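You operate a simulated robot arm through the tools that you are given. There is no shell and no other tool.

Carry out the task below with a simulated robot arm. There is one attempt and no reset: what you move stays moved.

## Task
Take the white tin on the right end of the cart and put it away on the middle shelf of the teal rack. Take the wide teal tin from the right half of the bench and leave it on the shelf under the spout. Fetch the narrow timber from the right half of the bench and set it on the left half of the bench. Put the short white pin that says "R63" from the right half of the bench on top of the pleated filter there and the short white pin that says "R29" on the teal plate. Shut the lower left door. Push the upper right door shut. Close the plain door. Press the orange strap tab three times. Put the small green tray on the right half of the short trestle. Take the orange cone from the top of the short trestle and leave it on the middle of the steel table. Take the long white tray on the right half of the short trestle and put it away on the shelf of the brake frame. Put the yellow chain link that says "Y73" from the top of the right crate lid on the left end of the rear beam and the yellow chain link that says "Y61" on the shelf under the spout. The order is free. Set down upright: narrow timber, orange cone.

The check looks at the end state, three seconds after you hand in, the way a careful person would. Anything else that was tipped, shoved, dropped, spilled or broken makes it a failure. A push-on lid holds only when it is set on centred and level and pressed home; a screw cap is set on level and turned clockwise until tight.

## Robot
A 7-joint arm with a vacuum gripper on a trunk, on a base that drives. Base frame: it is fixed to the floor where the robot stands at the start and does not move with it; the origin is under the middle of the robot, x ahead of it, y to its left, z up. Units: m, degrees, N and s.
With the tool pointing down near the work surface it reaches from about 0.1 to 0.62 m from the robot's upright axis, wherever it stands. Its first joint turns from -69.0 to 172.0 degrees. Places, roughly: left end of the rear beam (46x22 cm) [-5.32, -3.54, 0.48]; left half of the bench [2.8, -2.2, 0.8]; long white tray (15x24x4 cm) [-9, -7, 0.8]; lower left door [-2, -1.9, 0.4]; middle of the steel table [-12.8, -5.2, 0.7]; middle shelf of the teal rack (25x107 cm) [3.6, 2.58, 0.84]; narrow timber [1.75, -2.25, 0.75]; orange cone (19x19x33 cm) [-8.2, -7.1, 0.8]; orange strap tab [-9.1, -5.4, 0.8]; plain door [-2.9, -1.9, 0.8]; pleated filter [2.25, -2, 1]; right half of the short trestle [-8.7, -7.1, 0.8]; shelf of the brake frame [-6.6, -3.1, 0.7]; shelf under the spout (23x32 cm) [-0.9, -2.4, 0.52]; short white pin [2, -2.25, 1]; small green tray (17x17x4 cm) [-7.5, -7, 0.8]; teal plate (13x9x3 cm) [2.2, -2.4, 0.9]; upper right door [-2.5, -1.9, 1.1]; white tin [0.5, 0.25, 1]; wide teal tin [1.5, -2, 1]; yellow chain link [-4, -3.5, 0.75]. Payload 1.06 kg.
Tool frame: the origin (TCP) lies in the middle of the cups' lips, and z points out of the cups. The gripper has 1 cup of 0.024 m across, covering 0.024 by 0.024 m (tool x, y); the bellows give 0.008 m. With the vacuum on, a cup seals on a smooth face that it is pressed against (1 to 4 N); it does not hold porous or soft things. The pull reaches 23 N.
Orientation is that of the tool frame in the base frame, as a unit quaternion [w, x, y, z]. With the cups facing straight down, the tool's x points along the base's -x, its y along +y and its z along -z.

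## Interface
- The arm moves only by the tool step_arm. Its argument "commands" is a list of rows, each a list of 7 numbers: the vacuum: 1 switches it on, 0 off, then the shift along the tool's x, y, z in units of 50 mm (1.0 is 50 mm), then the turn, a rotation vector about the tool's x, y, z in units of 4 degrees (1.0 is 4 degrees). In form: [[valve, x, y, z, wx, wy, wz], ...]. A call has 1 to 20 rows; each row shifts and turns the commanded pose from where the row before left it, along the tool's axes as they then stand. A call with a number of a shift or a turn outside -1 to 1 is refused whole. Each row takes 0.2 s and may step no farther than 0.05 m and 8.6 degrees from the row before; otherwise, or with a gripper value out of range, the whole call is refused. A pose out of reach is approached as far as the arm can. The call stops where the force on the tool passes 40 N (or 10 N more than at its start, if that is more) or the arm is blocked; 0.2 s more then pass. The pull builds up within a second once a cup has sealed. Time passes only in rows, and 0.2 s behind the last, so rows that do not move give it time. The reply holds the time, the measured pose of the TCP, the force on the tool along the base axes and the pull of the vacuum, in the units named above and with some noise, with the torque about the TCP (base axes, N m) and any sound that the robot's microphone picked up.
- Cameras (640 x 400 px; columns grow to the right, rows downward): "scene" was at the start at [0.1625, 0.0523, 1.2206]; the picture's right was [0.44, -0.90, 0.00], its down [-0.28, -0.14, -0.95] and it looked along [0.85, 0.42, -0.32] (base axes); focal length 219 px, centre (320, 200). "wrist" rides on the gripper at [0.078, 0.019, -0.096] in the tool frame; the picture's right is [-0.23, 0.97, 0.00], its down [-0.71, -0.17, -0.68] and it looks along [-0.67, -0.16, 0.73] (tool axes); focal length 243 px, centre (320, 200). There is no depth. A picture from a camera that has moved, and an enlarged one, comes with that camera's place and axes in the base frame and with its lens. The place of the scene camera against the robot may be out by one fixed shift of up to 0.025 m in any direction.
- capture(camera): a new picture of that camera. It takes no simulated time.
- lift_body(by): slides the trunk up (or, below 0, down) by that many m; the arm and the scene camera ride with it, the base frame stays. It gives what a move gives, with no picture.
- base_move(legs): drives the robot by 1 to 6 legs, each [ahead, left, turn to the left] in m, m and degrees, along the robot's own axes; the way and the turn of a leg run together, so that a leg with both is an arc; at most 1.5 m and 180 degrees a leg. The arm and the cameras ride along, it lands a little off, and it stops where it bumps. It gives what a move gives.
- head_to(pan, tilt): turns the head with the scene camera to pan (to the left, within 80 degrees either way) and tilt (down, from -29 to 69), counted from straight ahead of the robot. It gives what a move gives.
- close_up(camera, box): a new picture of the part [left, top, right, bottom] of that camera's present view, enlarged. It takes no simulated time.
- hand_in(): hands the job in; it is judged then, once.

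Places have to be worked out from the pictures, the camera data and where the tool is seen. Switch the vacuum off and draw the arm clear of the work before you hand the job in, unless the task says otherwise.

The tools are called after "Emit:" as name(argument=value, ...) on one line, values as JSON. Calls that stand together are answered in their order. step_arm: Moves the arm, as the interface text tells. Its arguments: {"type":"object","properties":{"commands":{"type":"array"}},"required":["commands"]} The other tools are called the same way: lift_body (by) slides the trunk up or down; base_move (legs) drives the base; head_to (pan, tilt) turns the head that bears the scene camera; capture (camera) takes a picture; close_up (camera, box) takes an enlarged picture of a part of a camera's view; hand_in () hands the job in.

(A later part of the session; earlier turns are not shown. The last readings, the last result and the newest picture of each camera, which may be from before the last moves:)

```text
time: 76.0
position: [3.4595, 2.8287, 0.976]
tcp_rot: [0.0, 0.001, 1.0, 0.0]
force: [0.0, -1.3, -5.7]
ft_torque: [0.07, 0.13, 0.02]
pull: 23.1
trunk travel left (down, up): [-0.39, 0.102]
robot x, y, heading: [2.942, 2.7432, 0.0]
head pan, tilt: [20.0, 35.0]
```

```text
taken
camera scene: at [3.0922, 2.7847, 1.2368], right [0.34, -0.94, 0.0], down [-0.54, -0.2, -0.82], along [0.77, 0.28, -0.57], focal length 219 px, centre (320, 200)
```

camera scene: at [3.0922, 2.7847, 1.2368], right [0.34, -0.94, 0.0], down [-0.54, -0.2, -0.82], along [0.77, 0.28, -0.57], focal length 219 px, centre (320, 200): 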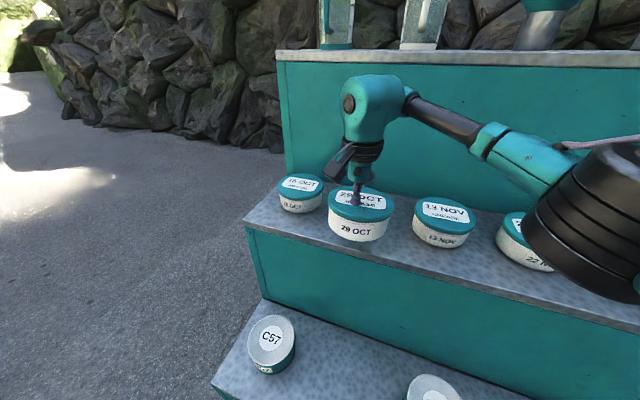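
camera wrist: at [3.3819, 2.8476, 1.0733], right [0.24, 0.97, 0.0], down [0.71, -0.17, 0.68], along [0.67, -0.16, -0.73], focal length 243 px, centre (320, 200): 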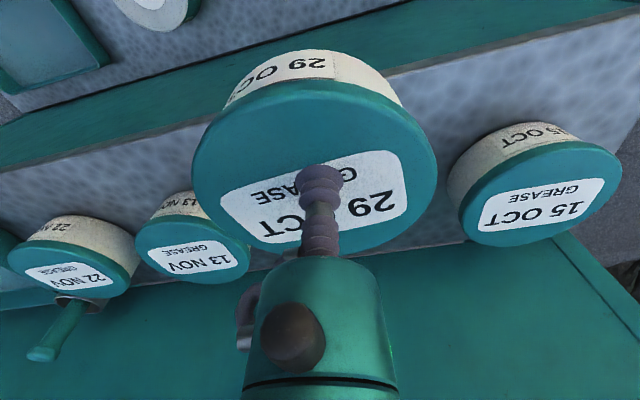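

Now lower to about z 0.93 (bottom ~2–3 cm above the shelf) and extend as far as possible.

Emit:
step_arm(commands=[[1, -0.2, 0, 0.4, 0, 0, 0], [1, -0.4, 0, 0.4, 0, 0, 0], [1, -0.4, 0, 0.1, 0, 0, 0], [1, -0.4, 0, 0, 0, 0, 0], [1, -0.2, 0, 0, 0, 0, 0], [1, 0, 0, 0, 0, 0, 0]])

Emit:
capture(camera="wrist")

Emit:
capture(camera="scene")

```text
time: 77.4
position: [3.5154, 2.8285, 0.9313]
tcp_rot: [0.0, -0.001, 1.0, 0.001]
force: [0.4, 0.0, -5.6]
ft_torque: [0.03, 0.12, -0.01]
pull: 22.2
out of reach, approached as far as the arm can: row 4, 5
trunk travel left (down, up): [-0.39, 0.102]
robot x, y, heading: [2.9406, 2.7452, 0.0]
head pan, tilt: [20.0, 35.0]
```

```text
taken
camera wrist: at [3.4388, 2.8465, 1.0279], right [0.24, 0.97, 0.0], down [0.71, -0.17, 0.69], along [0.67, -0.16, -0.73], focal length 243 px, centre (320, 200)
```

wrist: 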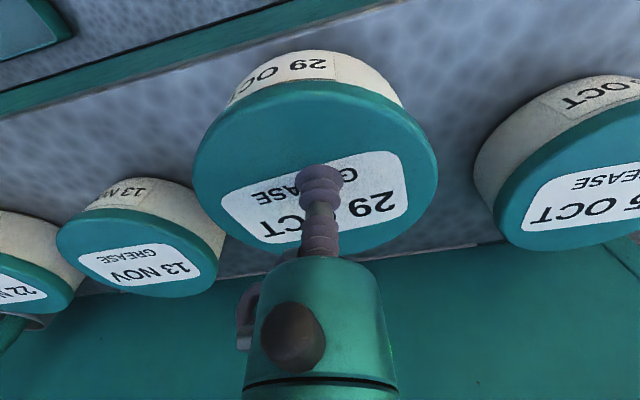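

```text
taken
camera scene: at [3.0923, 2.7846, 1.2368], right [0.34, -0.94, 0.0], down [-0.54, -0.2, -0.82], along [0.77, 0.28, -0.57], focal length 219 px, centre (320, 200)
```

scene: 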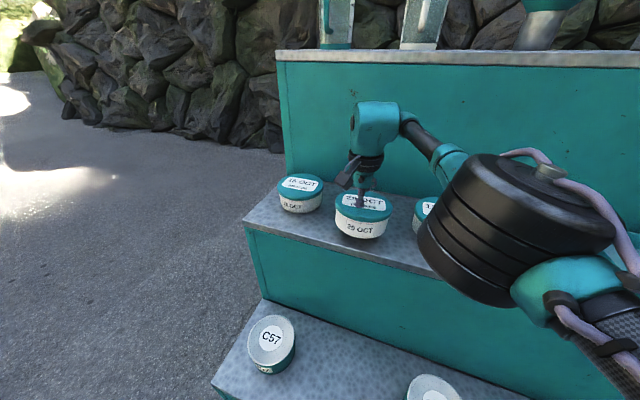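

I'm at x 3.515; reach grows slightly as I get lower. I'll lower and extend a little more.

Emit:
step_arm(commands=[[1, -0.2, 0, 0.2, 0, 0, 0], [1, -0.2, 0, 0.1, 0, 0, 0], [1, -0.2, 0, 0.1, 0, 0, 0], [1, 0, 0, 0, 0, 0, 0]])

```text
time: 78.4
position: [3.517, 2.8253, 0.9259]
tcp_rot: [0.0, 0.001, 1.0, 0.0]
force: [0.2, 0.3, -4.8]
ft_torque: [0.02, 0.14, -0.01]
pull: 23.4
out of reach, approached as far as the arm can: row 1, 2, 3
trunk travel left (down, up): [-0.39, 0.102]
robot x, y, heading: [2.9405, 2.7423, 0.4]
head pan, tilt: [20.0, 35.0]
```

Emit:
step_arm(commands=[[1, 0.05, 0, 0.2, 0, 0, 0], [1, 0, 0, 0.1, 0, 0, 0], [1, 0, 0, 0, 0, 0, 0], [1, -0.15, 0, 0, 0, 0, 0], [1, -0.1, 0, 0, 0, 0, 0], [1, 0, 0, 0, 0, 0, 0]])

Emit:
capture(camera="wrist")

```text
time: 79.8
position: [3.5154, 2.8297, 0.9125]
tcp_rot: [0.004, -0.006, 1.0, 0.002]
force: [0.0, -0.2, -5.5]
ft_torque: [0.07, 0.13, -0.04]
pull: 23.0
out of reach, approached as far as the arm can: row 4, 5
trunk travel left (down, up): [-0.39, 0.102]
robot x, y, heading: [2.9443, 2.7414, 0.1]
head pan, tilt: [20.0, 35.0]
```

```text
taken
camera wrist: at [3.4367, 2.8474, 1.0079], right [0.22, 0.97, 0.0], down [0.7, -0.16, 0.69], along [0.67, -0.15, -0.72], focal length 243 px, centre (320, 200)
```

wrist: 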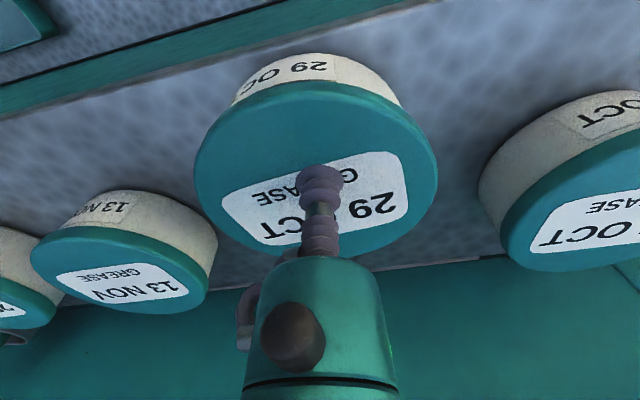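

Reach tops out at x≈3.517, which would leave the tin flush with the shelf edge. I'll set it down here, then re-grip nearer its front and slide it further in. Lowering gently to contact first.

Emit:
step_arm(commands=[[1, 0, 0, 0.08, 0, 0, 0], [1, 0, 0, 0.08, 0, 0, 0], [1, 0, 0, 0.06, 0, 0, 0], [1, 0, 0, 0, 0, 0, 0]])

```text
time: 80.8
position: [3.5173, 2.8301, 0.9089]
tcp_rot: [0.007, -0.006, 1.0, 0.003]
force: [-0.4, 0.1, -3.1]
ft_torque: [-0.01, -0.04, -0.02]
pull: 22.2
out of reach, approached as far as the arm can: row 1, 2, 3
trunk travel left (down, up): [-0.39, 0.102]
robot x, y, heading: [2.9398, 2.7449, 0.1]
head pan, tilt: [20.0, 35.0]
```

Force dropped to -3.1 N, so the tin is starting to touch. I'll ease back 4 mm in x to get freedom and lower a bit more.

Emit:
step_arm(commands=[[1, 0.08, 0, 0, 0, 0, 0], [1, 0, 0, 0.05, 0, 0, 0], [1, 0, 0, 0.05, 0, 0, 0], [1, 0, 0, 0, 0, 0, 0]])

Emit:
capture(camera="scene")

```text
time: 81.8
position: [3.5145, 2.8294, 0.9046]
tcp_rot: [0.0, 0.001, 1.0, 0.0]
force: [-0.9, -0.3, -0.3]
ft_torque: [-0.09, -0.12, -0.01]
pull: 22.9
trunk travel left (down, up): [-0.39, 0.102]
robot x, y, heading: [2.9403, 2.7445, 0.2]
head pan, tilt: [20.0, 35.0]
```

```text
taken
camera scene: at [3.0918, 2.7847, 1.2368], right [0.34, -0.94, 0.0], down [-0.54, -0.2, -0.82], along [0.77, 0.28, -0.57], focal length 219 px, centre (320, 200)
```

scene: 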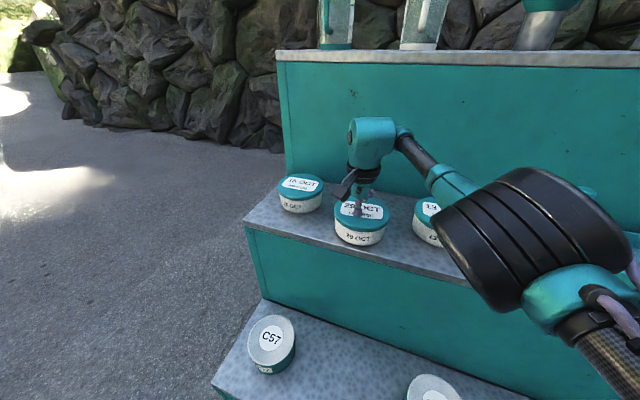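

The tin rests on the shelf, and by the scene view it sits about 2.5 cm inside the front edge — fully supported, no slide needed. I'll release and lift off.

Emit:
step_arm(commands=[[0, 0, 0, 0, 0, 0, 0], [0, 0, 0, 0, 0, 0, 0], [0, 0, 0, 0, 0, 0, 0], [0, 0, 0, -0.1, 0, 0, 0], [0, 0, 0, -0.3, 0, 0, 0], [0, 0, 0, -0.5, 0, 0, 0], [0, 0, 0, 0, 0, 0, 0]])

Emit:
capture(camera="scene")

Emit:
capture(camera="wrist")

```text
time: 83.4
position: [3.5131, 2.829, 0.9503]
tcp_rot: [0.0, 0.0, 1.0, 0.0]
force: [0.7, -0.4, 0.1]
ft_torque: [-0.01, -0.01, 0.02]
pull: 0.0
trunk travel left (down, up): [-0.39, 0.102]
robot x, y, heading: [2.9435, 2.745, 0.1]
head pan, tilt: [20.0, 35.0]
```

```text
taken
camera scene: at [3.0919, 2.7847, 1.2368], right [0.34, -0.94, 0.0], down [-0.54, -0.2, -0.82], along [0.77, 0.28, -0.57], focal length 219 px, centre (320, 200)
```

scene: 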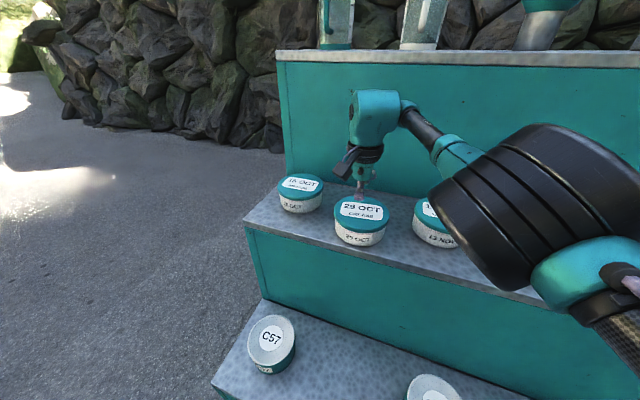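

```text
taken
camera wrist: at [3.436, 2.8495, 1.0471], right [0.24, 0.97, 0.0], down [0.71, -0.17, 0.69], along [0.67, -0.16, -0.73], focal length 243 px, centre (320, 200)
```

wrist: 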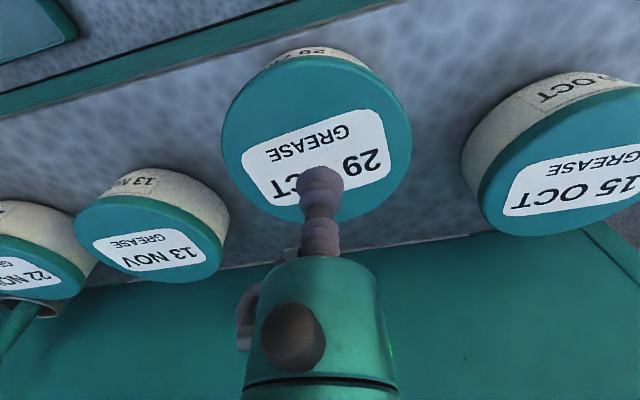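

The tin stands cleanly on the middle shelf. I'll lift clear, retract the arm, back off and turn toward the bench.

Emit:
step_arm(commands=[[0, 0.3, 0, -0.8, 0, 0, 0], [0, 0.5, 0, -0.8, 0, 0, 0], [0, 0.8, 0, -0.5, 0, 0, 0], [0, 0.9, 0, -0.3, 0, 0, 0], [0, 0.9, 0, 0, 0, 0, 0], [0, 0.9, 0, 0, 0, 0, 0], [0, 0, 0, 0, 0, 0, 0]])

Emit:
base_move(legs=[[-0.7, 0, 0], [0, 0, -90]])

Emit:
head_to(pan=0, tilt=20)

Emit:
capture(camera="scene")

```text
time: 85.0
position: [3.2988, 2.8289, 1.0631]
tcp_rot: [-0.001, 0.001, 1.0, 0.0]
force: [0.2, -0.1, 0.8]
ft_torque: [0.01, -0.01, 0.01]
pull: 0.1
trunk travel left (down, up): [-0.39, 0.102]
robot x, y, heading: [2.9415, 2.7437, 0.0]
head pan, tilt: [20.0, 35.0]
```

```text
time: 92.7
position: [2.3158, 2.3867, 1.0626]
tcp_rot: [0.0, 0.713, 0.701, 0.0]
force: [-0.1, 1.3, 0.2]
ft_torque: [-0.03, 0.01, 0.03]
pull: 0.1
trunk travel left (down, up): [-0.39, 0.102]
robot x, y, heading: [2.2362, 2.7443, -90.9]
head pan, tilt: [20.0, 35.0]
```

```text
time: 93.6
position: [2.3164, 2.3861, 1.0632]
tcp_rot: [0.0, 0.713, 0.701, 0.0]
force: [0.4, -1.3, -0.5]
ft_torque: [0.02, -0.01, 0.02]
pull: 0.0
trunk travel left (down, up): [-0.39, 0.102]
robot x, y, heading: [2.2361, 2.746, -90.8]
head pan, tilt: [0.0, 20.0]
```

```text
taken
camera scene: at [2.2222, 2.5845, 1.2606], right [-1.0, 0.01, 0.0], down [0.0, 0.34, -0.94], along [-0.01, -0.94, -0.34], focal length 219 px, centre (320, 200)
```

scene: 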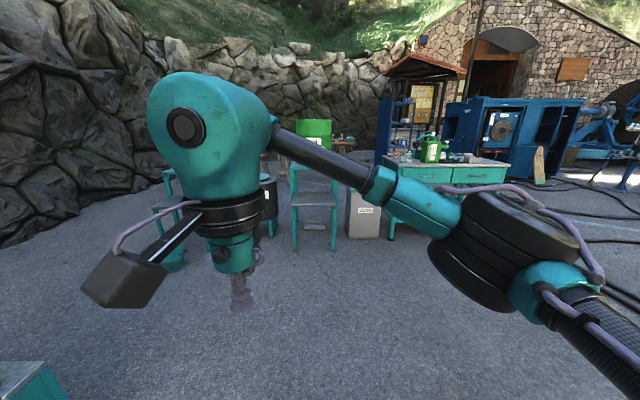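

Some furniture stands between me and the bench (a teal stand, a grey cabinet). I'll look left and right to choose a route.

Emit:
head_to(pan=30, tilt=20)

Emit:
capture(camera="scene")

Emit:
head_to(pan=-30, tilt=20)

Emit:
capture(camera="scene")

```text
time: 94.5
position: [2.3172, 2.3867, 1.0634]
tcp_rot: [0.0, 0.713, 0.701, 0.0]
force: [-0.6, -0.3, -0.4]
ft_torque: [-0.01, -0.01, 0.02]
pull: 0.1
trunk travel left (down, up): [-0.39, 0.102]
robot x, y, heading: [2.2338, 2.7427, -90.7]
head pan, tilt: [30.0, 20.0]
```

```text
taken
camera scene: at [2.2688, 2.5964, 1.2607], right [-0.87, -0.49, 0.0], down [-0.17, 0.3, -0.94], along [0.46, -0.82, -0.34], focal length 219 px, centre (320, 200)
```

scene: 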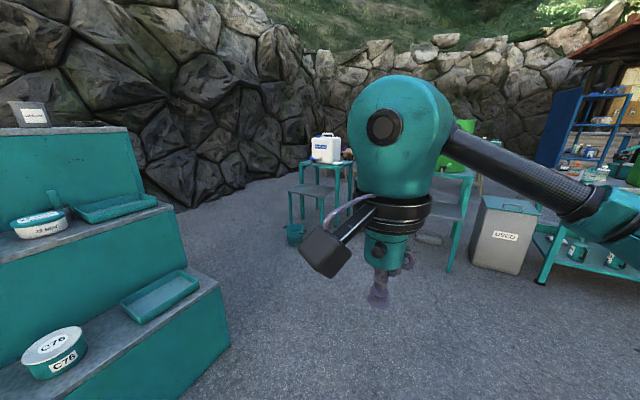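

```text
time: 95.8
position: [2.3174, 2.3878, 1.0628]
tcp_rot: [0.0, 0.712, 0.702, 0.001]
force: [0.0, 0.0, -0.9]
ft_torque: [-0.02, 0.02, 0.05]
pull: 0.0
trunk travel left (down, up): [-0.39, 0.102]
robot x, y, heading: [2.2345, 2.7448, -90.6]
head pan, tilt: [-30.0, 20.0]
```

```text
taken
camera scene: at [2.1758, 2.5976, 1.2607], right [-0.86, 0.51, 0.0], down [0.17, 0.29, -0.94], along [-0.48, -0.81, -0.34], focal length 219 px, centre (320, 200)
```

scene: 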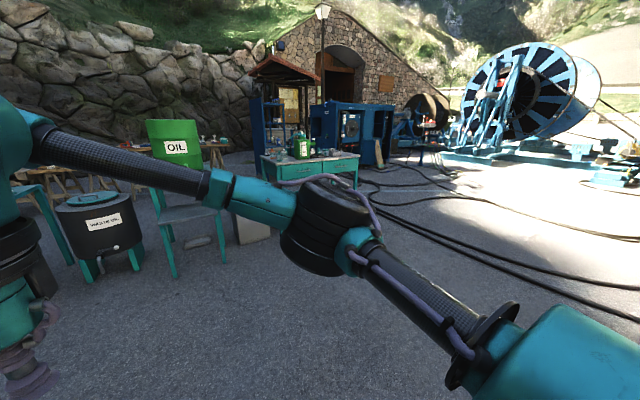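

A row of stools and barrels blocks the direct way, so I'll go back around the west side of the cart and come along its south side to the bench.

Emit:
base_move(legs=[[1.2, 0, 0.6], [0, -1.4, 0], [0, -1.35, 0], [1.2, 0, 0], [1.15, 0, 0]])

Emit:
head_to(pan=40, tilt=20)

Emit:
capture(camera="scene")

```text
time: 136.7
position: [-0.496, -1.176, 1.0634]
tcp_rot: [0.001, 0.721, 0.693, 0.0]
force: [-0.4, -0.1, -0.7]
ft_torque: [-0.02, 0.01, -0.02]
pull: 0.1
trunk travel left (down, up): [-0.39, 0.102]
robot x, y, heading: [-0.5701, -0.8136, -92.2]
head pan, tilt: [-30.0, 20.0]
```

```text
time: 138.1
position: [-0.496, -1.176, 1.0624]
tcp_rot: [0.0, 0.72, 0.694, 0.001]
force: [0.1, -0.2, -0.3]
ft_torque: [-0.01, -0.02, 0.0]
pull: 0.0
trunk travel left (down, up): [-0.39, 0.102]
robot x, y, heading: [-0.5706, -0.8186, -92.1]
head pan, tilt: [40.0, 20.0]
```

```text
taken
camera scene: at [-0.526, -0.9565, 1.2607], right [-0.79, -0.62, 0.0], down [-0.21, 0.27, -0.94], along [0.58, -0.74, -0.34], focal length 219 px, centre (320, 200)
```

scene: 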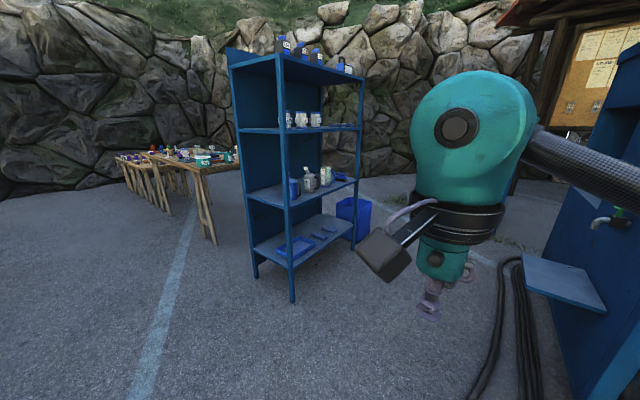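

The way east along the cart is clear. I'll slide to about x=1.6 facing the bench and look at it.

Emit:
base_move(legs=[[0, 1.2, 2.0], [0, 1.0, 0]])

Emit:
head_to(pan=0, tilt=20)

Emit:
capture(camera="scene")

Emit:
head_to(pan=40, tilt=20)

Emit:
capture(camera="scene")

```text
time: 157.4
position: [1.7131, -1.1225, 1.0631]
tcp_rot: [0.0, 0.695, 0.719, 0.0]
force: [-0.6, -0.3, -0.3]
ft_torque: [-0.03, -0.03, 0.0]
pull: 0.1
trunk travel left (down, up): [-0.39, 0.102]
robot x, y, heading: [1.6138, -0.7678, -88.0]
head pan, tilt: [40.0, 20.0]
```

```text
time: 158.5
position: [1.7124, -1.1232, 1.0633]
tcp_rot: [0.0, 0.695, 0.719, 0.0]
force: [-0.4, 0.6, 0.3]
ft_torque: [0.02, 0.0, -0.04]
pull: 0.1
trunk travel left (down, up): [-0.39, 0.102]
robot x, y, heading: [1.6144, -0.7736, -87.9]
head pan, tilt: [0.0, 20.0]
```

```text
taken
camera scene: at [1.6088, -0.9291, 1.2607], right [-1.0, -0.04, 0.0], down [-0.01, 0.34, -0.94], along [0.04, -0.94, -0.34], focal length 219 px, centre (320, 200)
```

scene: 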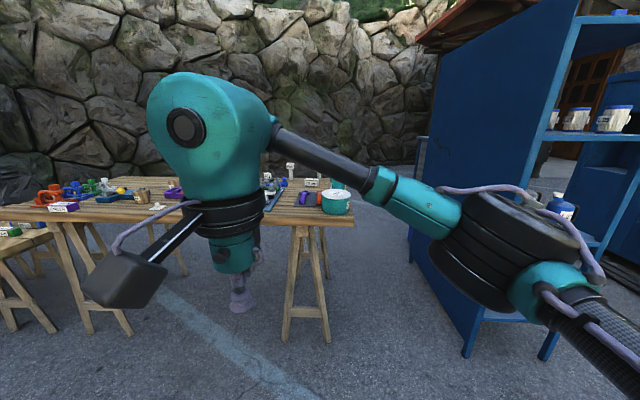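

```text
time: 159.6
position: [1.712, -1.1217, 1.0637]
tcp_rot: [-0.001, 0.694, 0.72, -0.001]
force: [-0.8, 0.2, 2.3]
ft_torque: [-0.01, 0.04, -0.01]
pull: 0.1
trunk travel left (down, up): [-0.39, 0.102]
robot x, y, heading: [1.615, -0.7707, -88.2]
head pan, tilt: [40.0, 20.0]
```

```text
taken
camera scene: at [1.6677, -0.9051, 1.2607], right [-0.74, -0.67, 0.0], down [-0.23, 0.25, -0.94], along [0.63, -0.7, -0.34], focal length 219 px, centre (320, 200)
```

scene: 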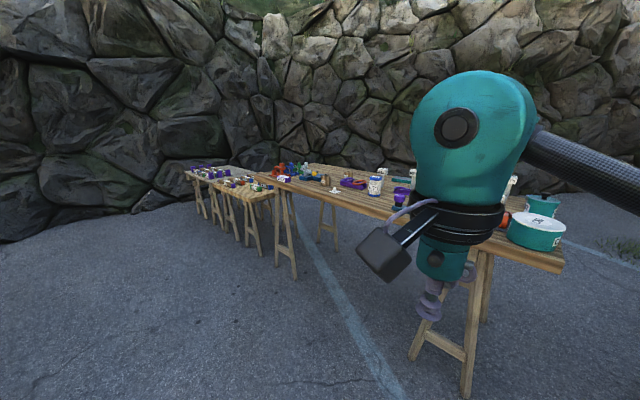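

The bench's right end and front edge are near (1.48, -1.94), top around z≈0.76. I'll drive closer and look down on the items.

Emit:
base_move(legs=[[0.45, 0.2, -2.0]])

Emit:
head_to(pan=0, tilt=30)

Emit:
capture(camera="scene")

Emit:
capture(camera="wrist")

```text
time: 162.4
position: [1.9101, -1.5573, 1.0623]
tcp_rot: [0.0, 0.709, 0.706, 0.0]
force: [-0.5, -0.4, -0.2]
ft_torque: [-0.04, -0.04, -0.03]
pull: 0.0
trunk travel left (down, up): [-0.39, 0.102]
robot x, y, heading: [1.8219, -1.1982, -90.0]
head pan, tilt: [40.0, 20.0]
```

```text
time: 163.5
position: [1.9105, -1.5573, 1.0628]
tcp_rot: [0.0, 0.708, 0.706, 0.0]
force: [0.6, -0.7, 0.1]
ft_torque: [0.03, 0.01, -0.05]
pull: 0.1
trunk travel left (down, up): [-0.39, 0.102]
robot x, y, heading: [1.8233, -1.2001, -90.1]
head pan, tilt: [0.0, 30.0]
```

```text
taken
camera scene: at [1.8127, -1.3576, 1.2446], right [-1.0, 0.0, 0.0], down [0.0, 0.5, -0.87], along [0.0, -0.87, -0.5], focal length 219 px, centre (320, 200)
```

scene: 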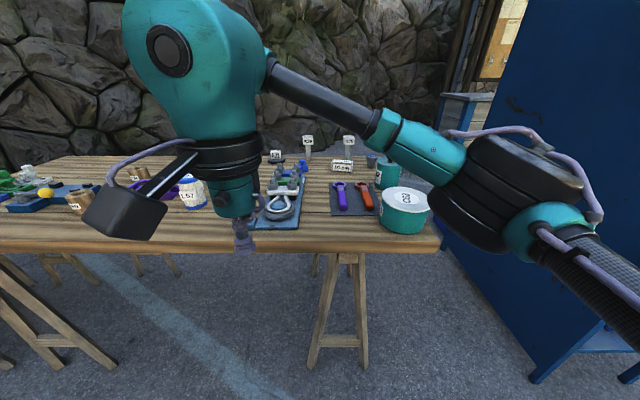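

```text
taken
camera wrist: at [1.93, -1.4786, 1.1602], right [0.97, -0.24, 0.0], down [-0.17, -0.71, 0.68], along [-0.16, -0.67, -0.73], focal length 243 px, centre (320, 200)
```

wrist: 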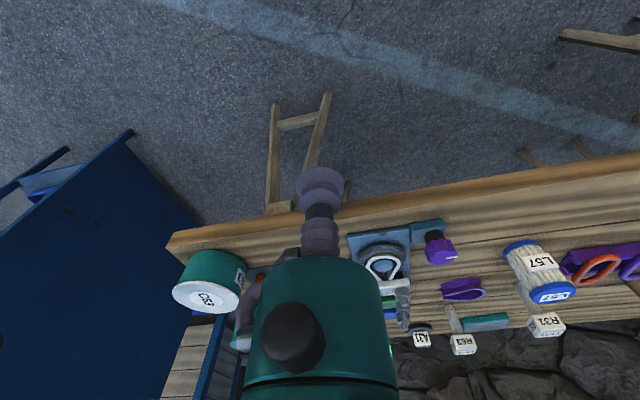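

Emit:
close_up(camera="scene", box=[250, 120, 450, 260])

Emit:
close_up(camera="scene", box=[0, 140, 260, 270])

Emit:
close_up(camera="wrist", box=[340, 180, 640, 370])

```text
2.86 times, centred on (350, 190) of scene
camera zoom: at [1.8127, -1.3576, 1.2446], right [-1.0, 0.0, 0.0], down [0.0, 0.5, -0.87], along [0.0, -0.87, -0.5], focal length 625 px, centre (234, 229)
```

zoom: 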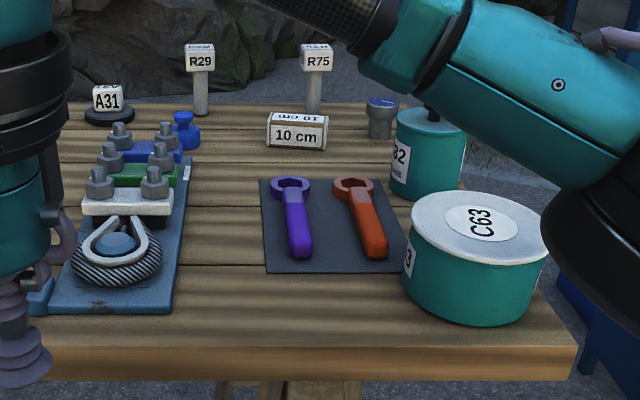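

```text
2.46 times, centred on (130, 205) of scene
camera zoom: at [1.8127, -1.3576, 1.2446], right [-1.0, 0.0, 0.0], down [0.0, 0.5, -0.87], along [0.0, -0.87, -0.5], focal length 538 px, centre (788, 188)
```

zoom: 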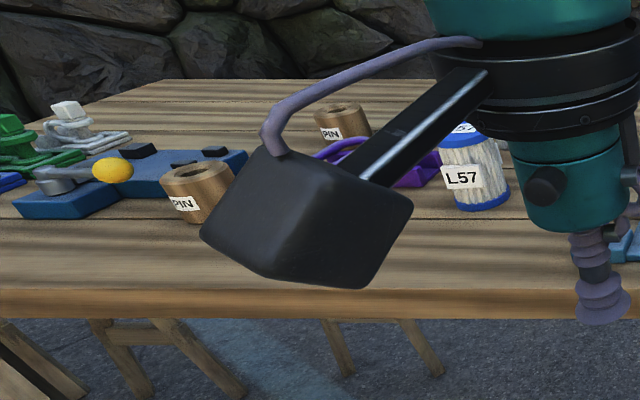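

```text
2.11 times, centred on (490, 275) of wrist
camera zoom: at [1.93, -1.4786, 1.1602], right [0.97, -0.24, 0.0], down [-0.17, -0.71, 0.68], along [-0.16, -0.67, -0.73], focal length 511 px, centre (-38, 42)
```

zoom: 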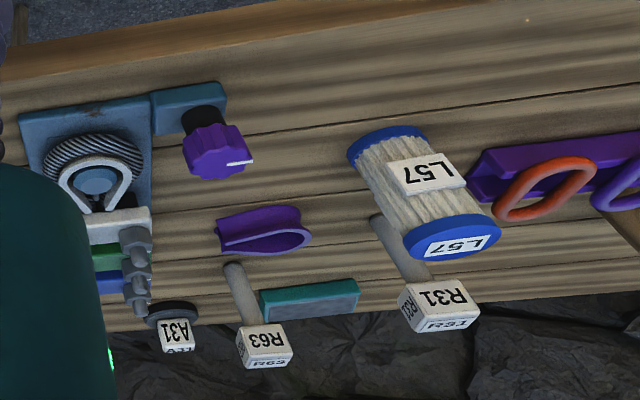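

I can see the wide teal tin C63, pins R29/R75/R63/R31, filter L57 and a teal plate. I need accurate positions, so I'll move closer and left, in front of the pins, and take pictures from there.

Emit:
base_move(legs=[[0.15, 0.3, 0]])

Emit:
capture(camera="scene")

Emit:
capture(camera="wrist")

Emit:
head_to(pan=0, tilt=60)

Emit:
capture(camera="scene")

```text
time: 166.8
position: [2.216, -1.7067, 1.0625]
tcp_rot: [0.0, 0.708, 0.706, 0.0]
force: [-0.6, 0.5, 0.8]
ft_torque: [0.03, 0.02, 0.0]
pull: 0.1
trunk travel left (down, up): [-0.39, 0.102]
robot x, y, heading: [2.132, -1.3498, -90.2]
head pan, tilt: [0.0, 30.0]
```

```text
taken
camera scene: at [2.1196, -1.5077, 1.2446], right [-1.0, 0.0, 0.0], down [0.0, 0.5, -0.87], along [0.0, -0.87, -0.5], focal length 219 px, centre (320, 200)
```

scene: 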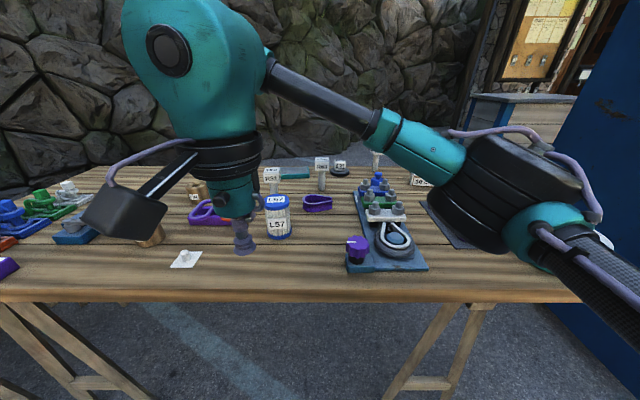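

```text
taken
camera wrist: at [2.2371, -1.6287, 1.1601], right [0.97, -0.24, 0.0], down [-0.17, -0.71, 0.68], along [-0.16, -0.67, -0.73], focal length 243 px, centre (320, 200)
```

wrist: 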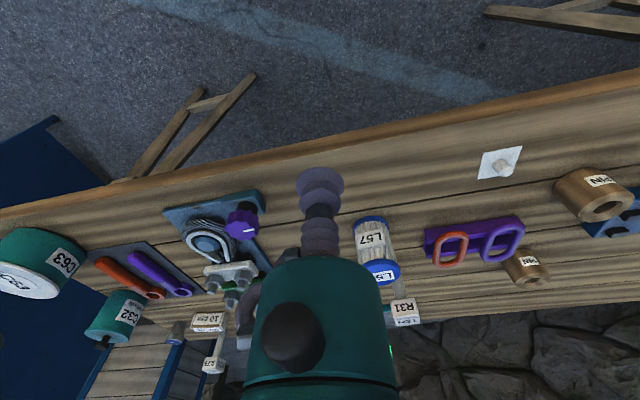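

```text
time: 167.7
position: [2.2172, -1.7077, 1.0637]
tcp_rot: [0.0, 0.708, 0.706, 0.0]
force: [-0.5, 0.1, 0.8]
ft_torque: [-0.01, -0.02, 0.0]
pull: 0.0
trunk travel left (down, up): [-0.39, 0.102]
robot x, y, heading: [2.1312, -1.3488, -89.8]
head pan, tilt: [0.0, 60.0]
```

```text
taken
camera scene: at [2.1195, -1.4839, 1.2026], right [-1.0, 0.0, 0.0], down [0.0, 0.87, -0.5], along [0.0, -0.5, -0.87], focal length 219 px, centre (320, 200)
```

scene: 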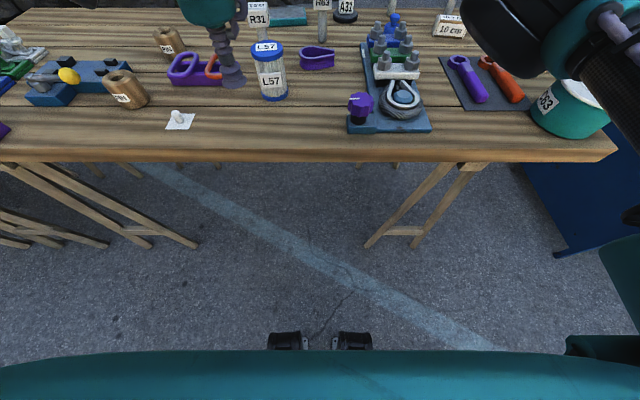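

The bench top is about z≈0.815, from y≈-1.84 back to y≈-2.58, so the rear items may have to be reached from behind. I'll take sharper looks at the items to identify them.

Emit:
head_to(pan=-15, tilt=40)

Emit:
close_up(camera="scene", box=[180, 60, 500, 260])

Emit:
head_to(pan=45, tilt=30)

Emit:
capture(camera="scene")

```text
time: 168.6
position: [2.2166, -1.7074, 1.0631]
tcp_rot: [0.001, 0.707, 0.707, 0.0]
force: [0.3, 0.3, 0.4]
ft_torque: [0.01, -0.01, -0.03]
pull: 0.2
trunk travel left (down, up): [-0.39, 0.102]
robot x, y, heading: [2.1305, -1.3477, -90.0]
head pan, tilt: [-15.0, 40.0]
```

```text
2.00 times, centred on (340, 160) of scene
camera zoom: at [2.0975, -1.4993, 1.2292], right [-0.97, 0.26, 0.0], down [0.17, 0.62, -0.77], along [-0.2, -0.74, -0.64], focal length 437 px, centre (280, 280)
```

zoom: 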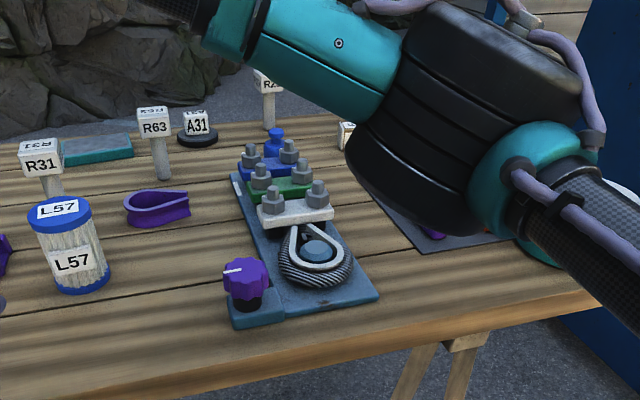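

```text
time: 169.9
position: [2.2168, -1.7071, 1.0627]
tcp_rot: [0.0, 0.708, 0.706, 0.0]
force: [0.6, 0.1, 0.0]
ft_torque: [0.01, 0.02, 0.02]
pull: 0.2
trunk travel left (down, up): [-0.39, 0.102]
robot x, y, heading: [2.1327, -1.3521, -90.2]
head pan, tilt: [45.0, 30.0]
```

```text
taken
camera scene: at [2.1834, -1.4811, 1.2446], right [-0.71, -0.71, 0.0], down [-0.35, 0.35, -0.87], along [0.61, -0.61, -0.5], focal length 219 px, centre (320, 200)
```

scene: 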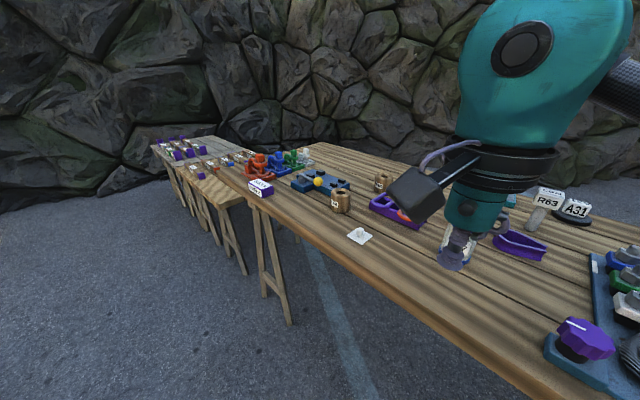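

R63 and the teal plate lie toward the back edge; going behind the bench looks necessary. I'll check my own width by looking down to both sides.

Emit:
head_to(pan=80, tilt=65)

Emit:
capture(camera="scene")

Emit:
head_to(pan=-60, tilt=60)

Emit:
capture(camera="scene")

```text
time: 170.9
position: [2.217, -1.7072, 1.0633]
tcp_rot: [0.0, 0.708, 0.706, 0.0]
force: [-0.1, 0.1, 0.7]
ft_torque: [-0.01, 0.03, -0.01]
pull: 0.0
trunk travel left (down, up): [-0.39, 0.102]
robot x, y, heading: [2.1333, -1.3509, -89.9]
head pan, tilt: [80.0, 65.0]
```

```text
taken
camera scene: at [2.1792, -1.4277, 1.197], right [-0.17, -0.98, 0.0], down [-0.89, 0.16, -0.42], along [0.42, -0.07, -0.91], focal length 219 px, centre (320, 200)
```

scene: 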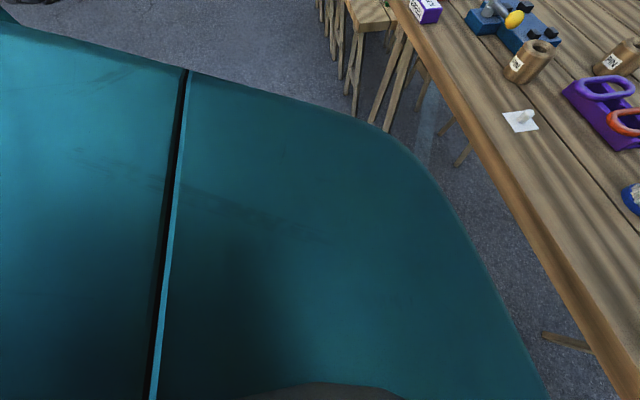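

```text
time: 173.1
position: [2.2157, -1.7075, 1.0639]
tcp_rot: [0.0, 0.708, 0.707, 0.0]
force: [1.5, -0.7, -0.3]
ft_torque: [-0.03, 0.0, -0.03]
pull: 0.1
trunk travel left (down, up): [-0.39, 0.102]
robot x, y, heading: [2.1311, -1.3538, -90.2]
head pan, tilt: [-60.0, 60.0]
```

```text
taken
camera scene: at [2.0617, -1.4506, 1.2025], right [-0.5, 0.87, 0.0], down [0.75, 0.43, -0.5], along [-0.43, -0.25, -0.87], focal length 219 px, centre (320, 200)
```

scene: 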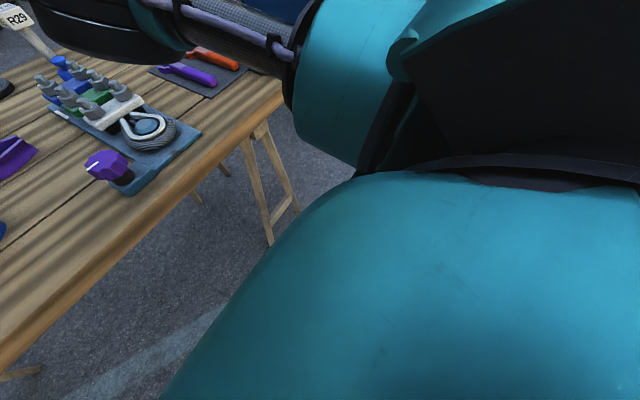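

The torso is broad, so I want to see the whole robot from outside: I'll turn the wrist so that its camera looks back at my own base. First back away from the bench.

Emit:
base_move(legs=[[-0.35, 0, 0]])

Emit:
step_arm(commands=[[0, 0, 0, 0, 0, 0, 1], [0, 0, 0, 0, 0, 0, 1], [0, 0, 0, 0, 0, 0, 1], [0, 0, 0, 0, 0, 0, 1], [0, 0, 0, 0, 0, 0, 1], [0, 0, 0, 0, 0, 0, 1], [0, 0, 0, 0, 0, 0, 1], [0, 0, 0, 0, 0, 0, 1], [0, 0, 0, 0, 0, 0, 1], [0, 0, 0, 0, 0, 0, 1], [0, 0, 0, 0, 0, 0, 1], [0, 0, 0, 0, 0, 0, 1], [0, 0, 0, 0, 0, 0, 1], [0, 0, 0, 0, 0, 0, 1], [0, 0, 0, 0, 0, 0, 1], [0, 0, 0, 0, 0, 0, 1], [0, 0, 0, 0, 0, 0, 1], [0, 0, 0, 0, 0, 0, 1], [0, 0, 0, 0, 0, 0, 1], [0, 0, 0, 0, 0, 0, 1]])

Emit:
capture(camera="wrist")

```text
time: 175.4
position: [2.2194, -1.3544, 1.0642]
tcp_rot: [0.0, 0.704, 0.711, 0.0]
force: [0.0, -0.9, 0.1]
ft_torque: [-0.03, -0.01, -0.01]
pull: 0.0
trunk travel left (down, up): [-0.39, 0.102]
robot x, y, heading: [2.1305, -1.001, -89.4]
head pan, tilt: [-60.0, 60.0]
```

```text
time: 179.6
position: [2.2182, -1.3546, 1.0622]
tcp_rot: [0.001, 0.996, 0.091, 0.0]
force: [0.2, 0.2, -0.5]
ft_torque: [0.0, -0.02, 0.01]
pull: 0.0
trunk travel left (down, up): [-0.39, 0.102]
robot x, y, heading: [2.1283, -0.9967, -89.2]
head pan, tilt: [-60.0, 60.0]
```

```text
taken
camera wrist: at [2.2994, -1.3587, 1.1605], right [-0.06, -1.0, 0.0], down [-0.73, 0.04, 0.68], along [-0.68, 0.04, -0.73], focal length 243 px, centre (320, 200)
```

wrist: 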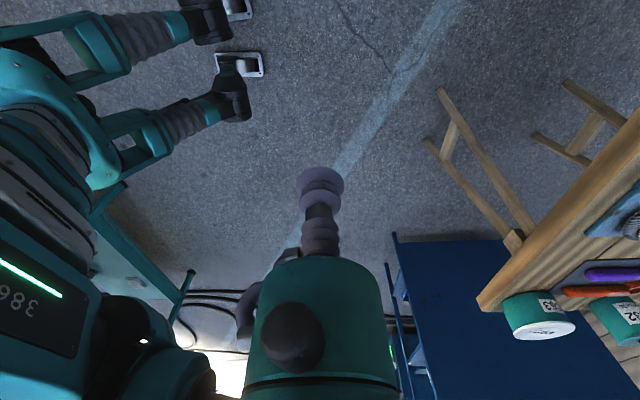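

Emit:
step_arm(commands=[[0, 0, 0, 0, 0, 0, 1], [0, 0, 0, 0, 0, 0, 1], [0, 0, 0, 0, 0, 0, 1], [0, 0, 0, 0, 0, 0, 1], [0, 0, 0, 0, 0, 0, 1], [0, 0, 0, 0, 0, 0, 1], [0, 0, 0, 0, 0, 0, 1], [0, 0, 0, 0, 0, 0, 1], [0, 0, 0, 0, 0, 0, 1], [0, 0, 0, 0, 0, 0, 1], [0, 0, 0, 0, 0, 0, 1], [0, 0, 0, 0, 0, 0, 1], [0, 0, 0, 0, 0, 0, 1], [0, 0, 0, 0, 0, 0, 1]])

Emit:
capture(camera="wrist")

```text
time: 182.6
position: [2.2184, -1.3541, 1.0617]
tcp_rot: [-0.001, 0.922, -0.388, 0.0]
force: [0.3, 0.8, -0.8]
ft_torque: [0.0, 0.03, -0.01]
pull: 0.0
trunk travel left (down, up): [-0.39, 0.102]
robot x, y, heading: [2.1292, -1.0005, -89.2]
head pan, tilt: [-60.0, 60.0]
```

```text
taken
camera wrist: at [2.2603, -1.4233, 1.1599], right [-0.86, -0.51, 0.0], down [-0.37, 0.63, 0.69], along [-0.35, 0.59, -0.73], focal length 243 px, centre (320, 200)
```

wrist: 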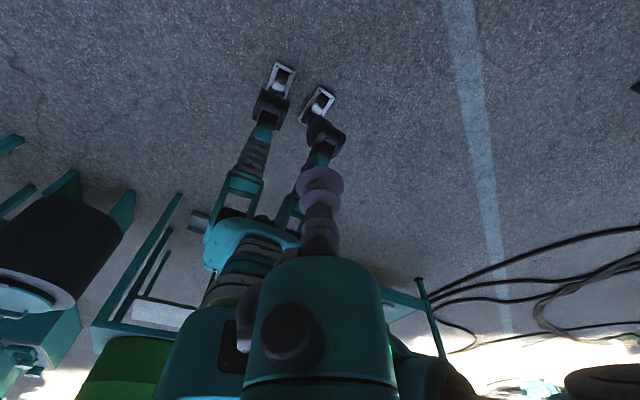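

The robot stands on two slim legs (feet ±0.1 m), so I can pass through the gap between the blue shelf and the bench end. I'll turn the wrist back first.

Emit:
step_arm(commands=[[0, 0, 0, 0, 0, 0, -1], [0, 0, 0, 0, 0, 0, -1], [0, 0, 0, 0, 0, 0, -1], [0, 0, 0, 0, 0, 0, -1], [0, 0, 0, 0, 0, 0, -1], [0, 0, 0, 0, 0, 0, -1], [0, 0, 0, 0, 0, 0, -1], [0, 0, 0, 0, 0, 0, -1], [0, 0, 0, 0, 0, 0, -1], [0, 0, 0, 0, 0, 0, -1], [0, 0, 0, 0, 0, 0, -1], [0, 0, 0, 0, 0, 0, -1], [0, 0, 0, 0, 0, 0, -1], [0, 0, 0, 0, 0, 0, -1], [0, 0, 0, 0, 0, 0, -1], [0, 0, 0, 0, 0, 0, -1], [0, 0, 0, 0, 0, 0, -1], [0, 0, 0, 0, 0, 0, -1], [0, 0, 0, 0, 0, 0, -1], [0, 0, 0, 0, 0, 0, -1]])

Emit:
step_arm(commands=[[0, 0, 0, 0, 0, 0, -1], [0, 0, 0, 0, 0, 0, -1], [0, 0, 0, 0, 0, 0, -1], [0, 0, 0, 0, 0, 0, -1], [0, 0, 0, 0, 0, 0, -1], [0, 0, 0, 0, 0, 0, -1], [0, 0, 0, 0, 0, 0, -1], [0, 0, 0, 0, 0, 0, -1], [0, 0, 0, 0, 0, 0, -1], [0, 0, 0, 0, 0, 0, -1], [0, 0, 0, 0, 0, 0, -1], [0, 0, 0, 0, 0, 0, -1], [0, 0, 0, 0, 0, 0, -1], [0, 0, 0, 0, 0, 0, -1]])

Emit:
base_move(legs=[[0, -0.7, 0]])

Emit:
head_to(pan=-10, tilt=25)

Emit:
capture(camera="scene")

```text
time: 186.8
position: [2.2182, -1.3534, 1.0624]
tcp_rot: [0.0, 0.955, 0.297, 0.0]
force: [0.3, 0.1, 0.5]
ft_torque: [0.0, 0.0, -0.01]
pull: 0.1
trunk travel left (down, up): [-0.39, 0.102]
robot x, y, heading: [2.1277, -1.0002, -89.4]
head pan, tilt: [-60.0, 60.0]
```

```text
time: 189.8
position: [2.2182, -1.3548, 1.0638]
tcp_rot: [0.0, 0.703, 0.711, 0.0]
force: [-0.2, -0.3, -0.5]
ft_torque: [0.02, 0.03, -0.01]
pull: 0.0
trunk travel left (down, up): [-0.39, 0.102]
robot x, y, heading: [2.13, -1.0017, -89.0]
head pan, tilt: [-60.0, 60.0]
```

```text
time: 196.4
position: [1.5188, -1.3687, 1.0626]
tcp_rot: [0.0, 0.696, 0.718, 0.0]
force: [-1.2, -0.8, 0.9]
ft_torque: [0.02, 0.03, -0.01]
pull: 0.1
trunk travel left (down, up): [-0.39, 0.102]
robot x, y, heading: [1.4208, -1.0123, -87.9]
head pan, tilt: [-60.0, 60.0]
```

```text
time: 197.6
position: [1.5181, -1.3688, 1.0624]
tcp_rot: [0.0, 0.696, 0.718, 0.0]
force: [0.4, 0.6, 0.7]
ft_torque: [0.05, -0.01, -0.03]
pull: 0.1
trunk travel left (down, up): [-0.39, 0.102]
robot x, y, heading: [1.4231, -1.0161, -88.0]
head pan, tilt: [-10.0, 25.0]
```

```text
taken
camera scene: at [1.3996, -1.1734, 1.2525], right [-0.99, 0.14, 0.0], down [0.06, 0.42, -0.91], along [-0.13, -0.9, -0.42], focal length 219 px, centre (320, 200)
```

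scene: 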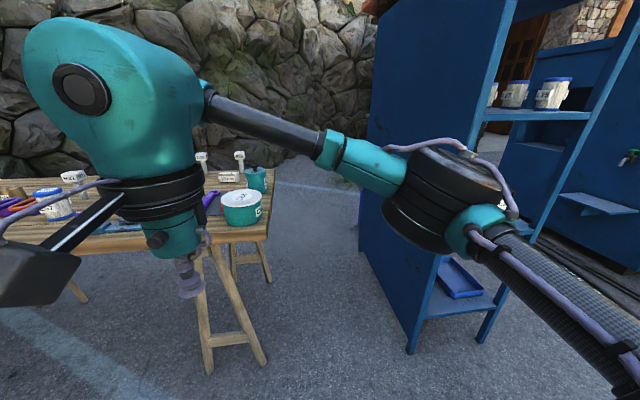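

The gap between bench end (x≈1.46) and blue shelf (x≈0.80) is open and leads to free space behind. I'll raise the trunk so the elbow clears the bench items, turn around, and back through.

Emit:
lift_body(by=0.08)

Emit:
base_move(legs=[[0, 0, 90], [0, 0, 88]])

Emit:
head_to(pan=-75, tilt=30)

Emit:
capture(camera="scene")

Emit:
capture(camera="wrist")

```text
time: 198.8
position: [1.5185, -1.3688, 1.1428]
tcp_rot: [-0.001, 0.696, 0.718, 0.0]
force: [-0.3, -0.7, 0.4]
ft_torque: [0.03, -0.01, 0.02]
pull: 0.1
trunk travel left (down, up): [-0.47, 0.022]
robot x, y, heading: [1.4241, -1.017, -88.1]
head pan, tilt: [-10.0, 25.0]
```

```text
time: 206.7
position: [1.3404, -0.6577, 1.1437]
tcp_rot: [0.0, -0.702, 0.713, -0.001]
force: [-0.1, 0.3, -0.2]
ft_torque: [-0.01, 0.02, -0.02]
pull: 0.1
trunk travel left (down, up): [-0.47, 0.022]
robot x, y, heading: [1.4206, -1.0171, 89.3]
head pan, tilt: [-10.0, 25.0]
```

```text
time: 208.1
position: [1.3406, -0.6578, 1.1435]
tcp_rot: [0.0, -0.701, 0.713, 0.0]
force: [0.9, 0.2, 0.7]
ft_torque: [0.01, 0.0, 0.01]
pull: 0.0
trunk travel left (down, up): [-0.47, 0.022]
robot x, y, heading: [1.422, -1.0165, 89.4]
head pan, tilt: [-75.0, 30.0]
```

```text
taken
camera scene: at [1.4977, -0.9554, 1.3373], right [0.25, -0.97, 0.0], down [-0.48, -0.12, -0.87], along [0.84, 0.21, -0.5], focal length 219 px, centre (320, 200)
```

scene: 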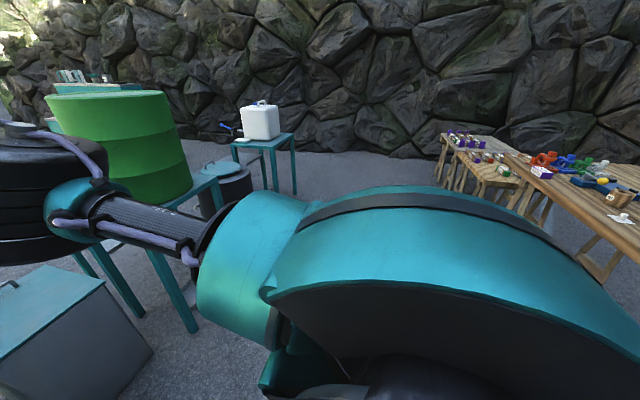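

```text
taken
camera wrist: at [1.3215, -0.7354, 1.2406], right [-0.97, 0.25, 0.0], down [0.18, 0.71, 0.68], along [0.17, 0.66, -0.73], focal length 243 px, centre (320, 200)
```

wrist: 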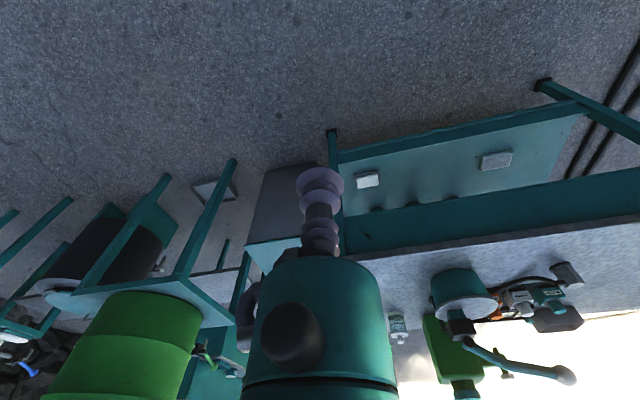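

Now facing +y. I'll shift left to x≈1.17 and back up to the start of the gap, then check elbow clearance over the bench.

Emit:
base_move(legs=[[0, 0.25, 0.6], [-0.6, 0, 0]])

Emit:
capture(camera="scene")

Emit:
head_to(pan=80, tilt=30)

Emit:
capture(camera="scene")

```text
time: 213.9
position: [1.081, -1.2523, 1.1434]
tcp_rot: [0.001, -0.705, 0.709, 0.0]
force: [-0.1, -0.1, -0.2]
ft_torque: [0.01, 0.01, 0.02]
pull: 0.1
trunk travel left (down, up): [-0.47, 0.022]
robot x, y, heading: [1.1632, -1.6056, 90.0]
head pan, tilt: [-75.0, 30.0]
```

```text
taken
camera scene: at [1.2405, -1.5487, 1.3373], right [0.25, -0.97, 0.0], down [-0.48, -0.13, -0.87], along [0.84, 0.22, -0.5], focal length 219 px, centre (320, 200)
```

scene: 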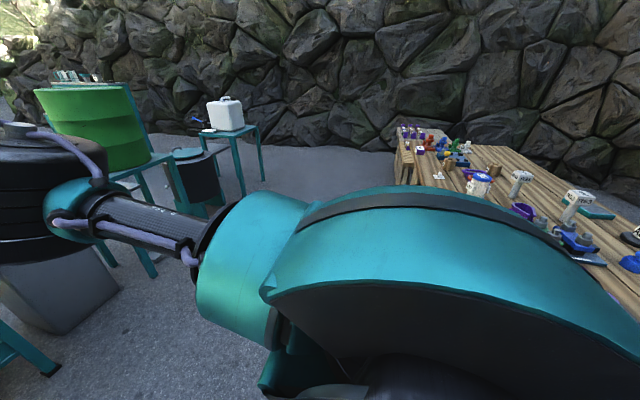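

```text
time: 216.3
position: [1.0808, -1.2525, 1.143]
tcp_rot: [-0.001, -0.705, 0.709, 0.0]
force: [0.0, -0.6, 0.0]
ft_torque: [0.0, 0.01, -0.04]
pull: 0.1
trunk travel left (down, up): [-0.47, 0.022]
robot x, y, heading: [1.1673, -1.6078, 90.1]
head pan, tilt: [80.0, 30.0]
```

```text
taken
camera scene: at [1.064, -1.5552, 1.3373], right [0.18, 0.98, 0.0], down [0.49, -0.09, -0.87], along [-0.85, 0.15, -0.5], focal length 219 px, centre (320, 200)
```

scene: 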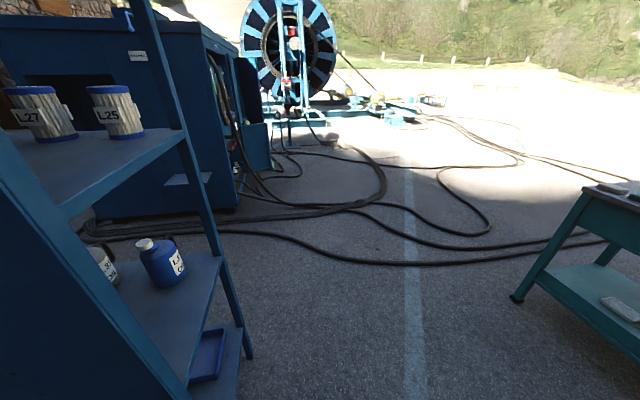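

Elbow rides at about z≈1.18 and clears everything; the left side has ~0.1 m to the blue shelf. I'll back through in two legs.

Emit:
base_move(legs=[[-0.7, 0, 0], [-0.7, 0, 0]])

Emit:
head_to(pan=-60, tilt=30)

Emit:
capture(camera="scene")

```text
time: 223.6
position: [1.0805, -2.6642, 1.1432]
tcp_rot: [0.0, 0.712, -0.702, 0.0]
force: [-0.1, -0.3, 0.8]
ft_torque: [0.03, 0.0, 0.02]
pull: 0.1
trunk travel left (down, up): [-0.47, 0.022]
robot x, y, heading: [1.1741, -3.0152, 91.1]
head pan, tilt: [80.0, 30.0]
```

```text
time: 225.8
position: [1.0815, -2.6641, 1.1443]
tcp_rot: [0.0, 0.713, -0.701, 0.0]
force: [0.8, 0.2, 0.5]
ft_torque: [0.04, 0.0, -0.02]
pull: 0.1
trunk travel left (down, up): [-0.47, 0.022]
robot x, y, heading: [1.1707, -3.0191, 91.0]
head pan, tilt: [-60.0, 30.0]
```

```text
taken
camera scene: at [1.2387, -2.9351, 1.3373], right [0.52, -0.86, 0.0], down [-0.43, -0.26, -0.87], along [0.74, 0.45, -0.5], focal length 219 px, centre (320, 200)
```

scene: 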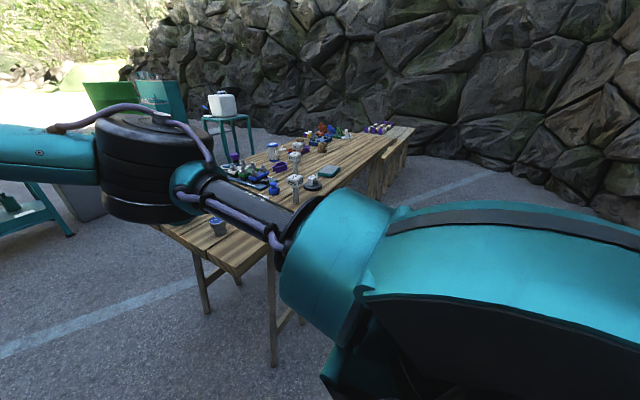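

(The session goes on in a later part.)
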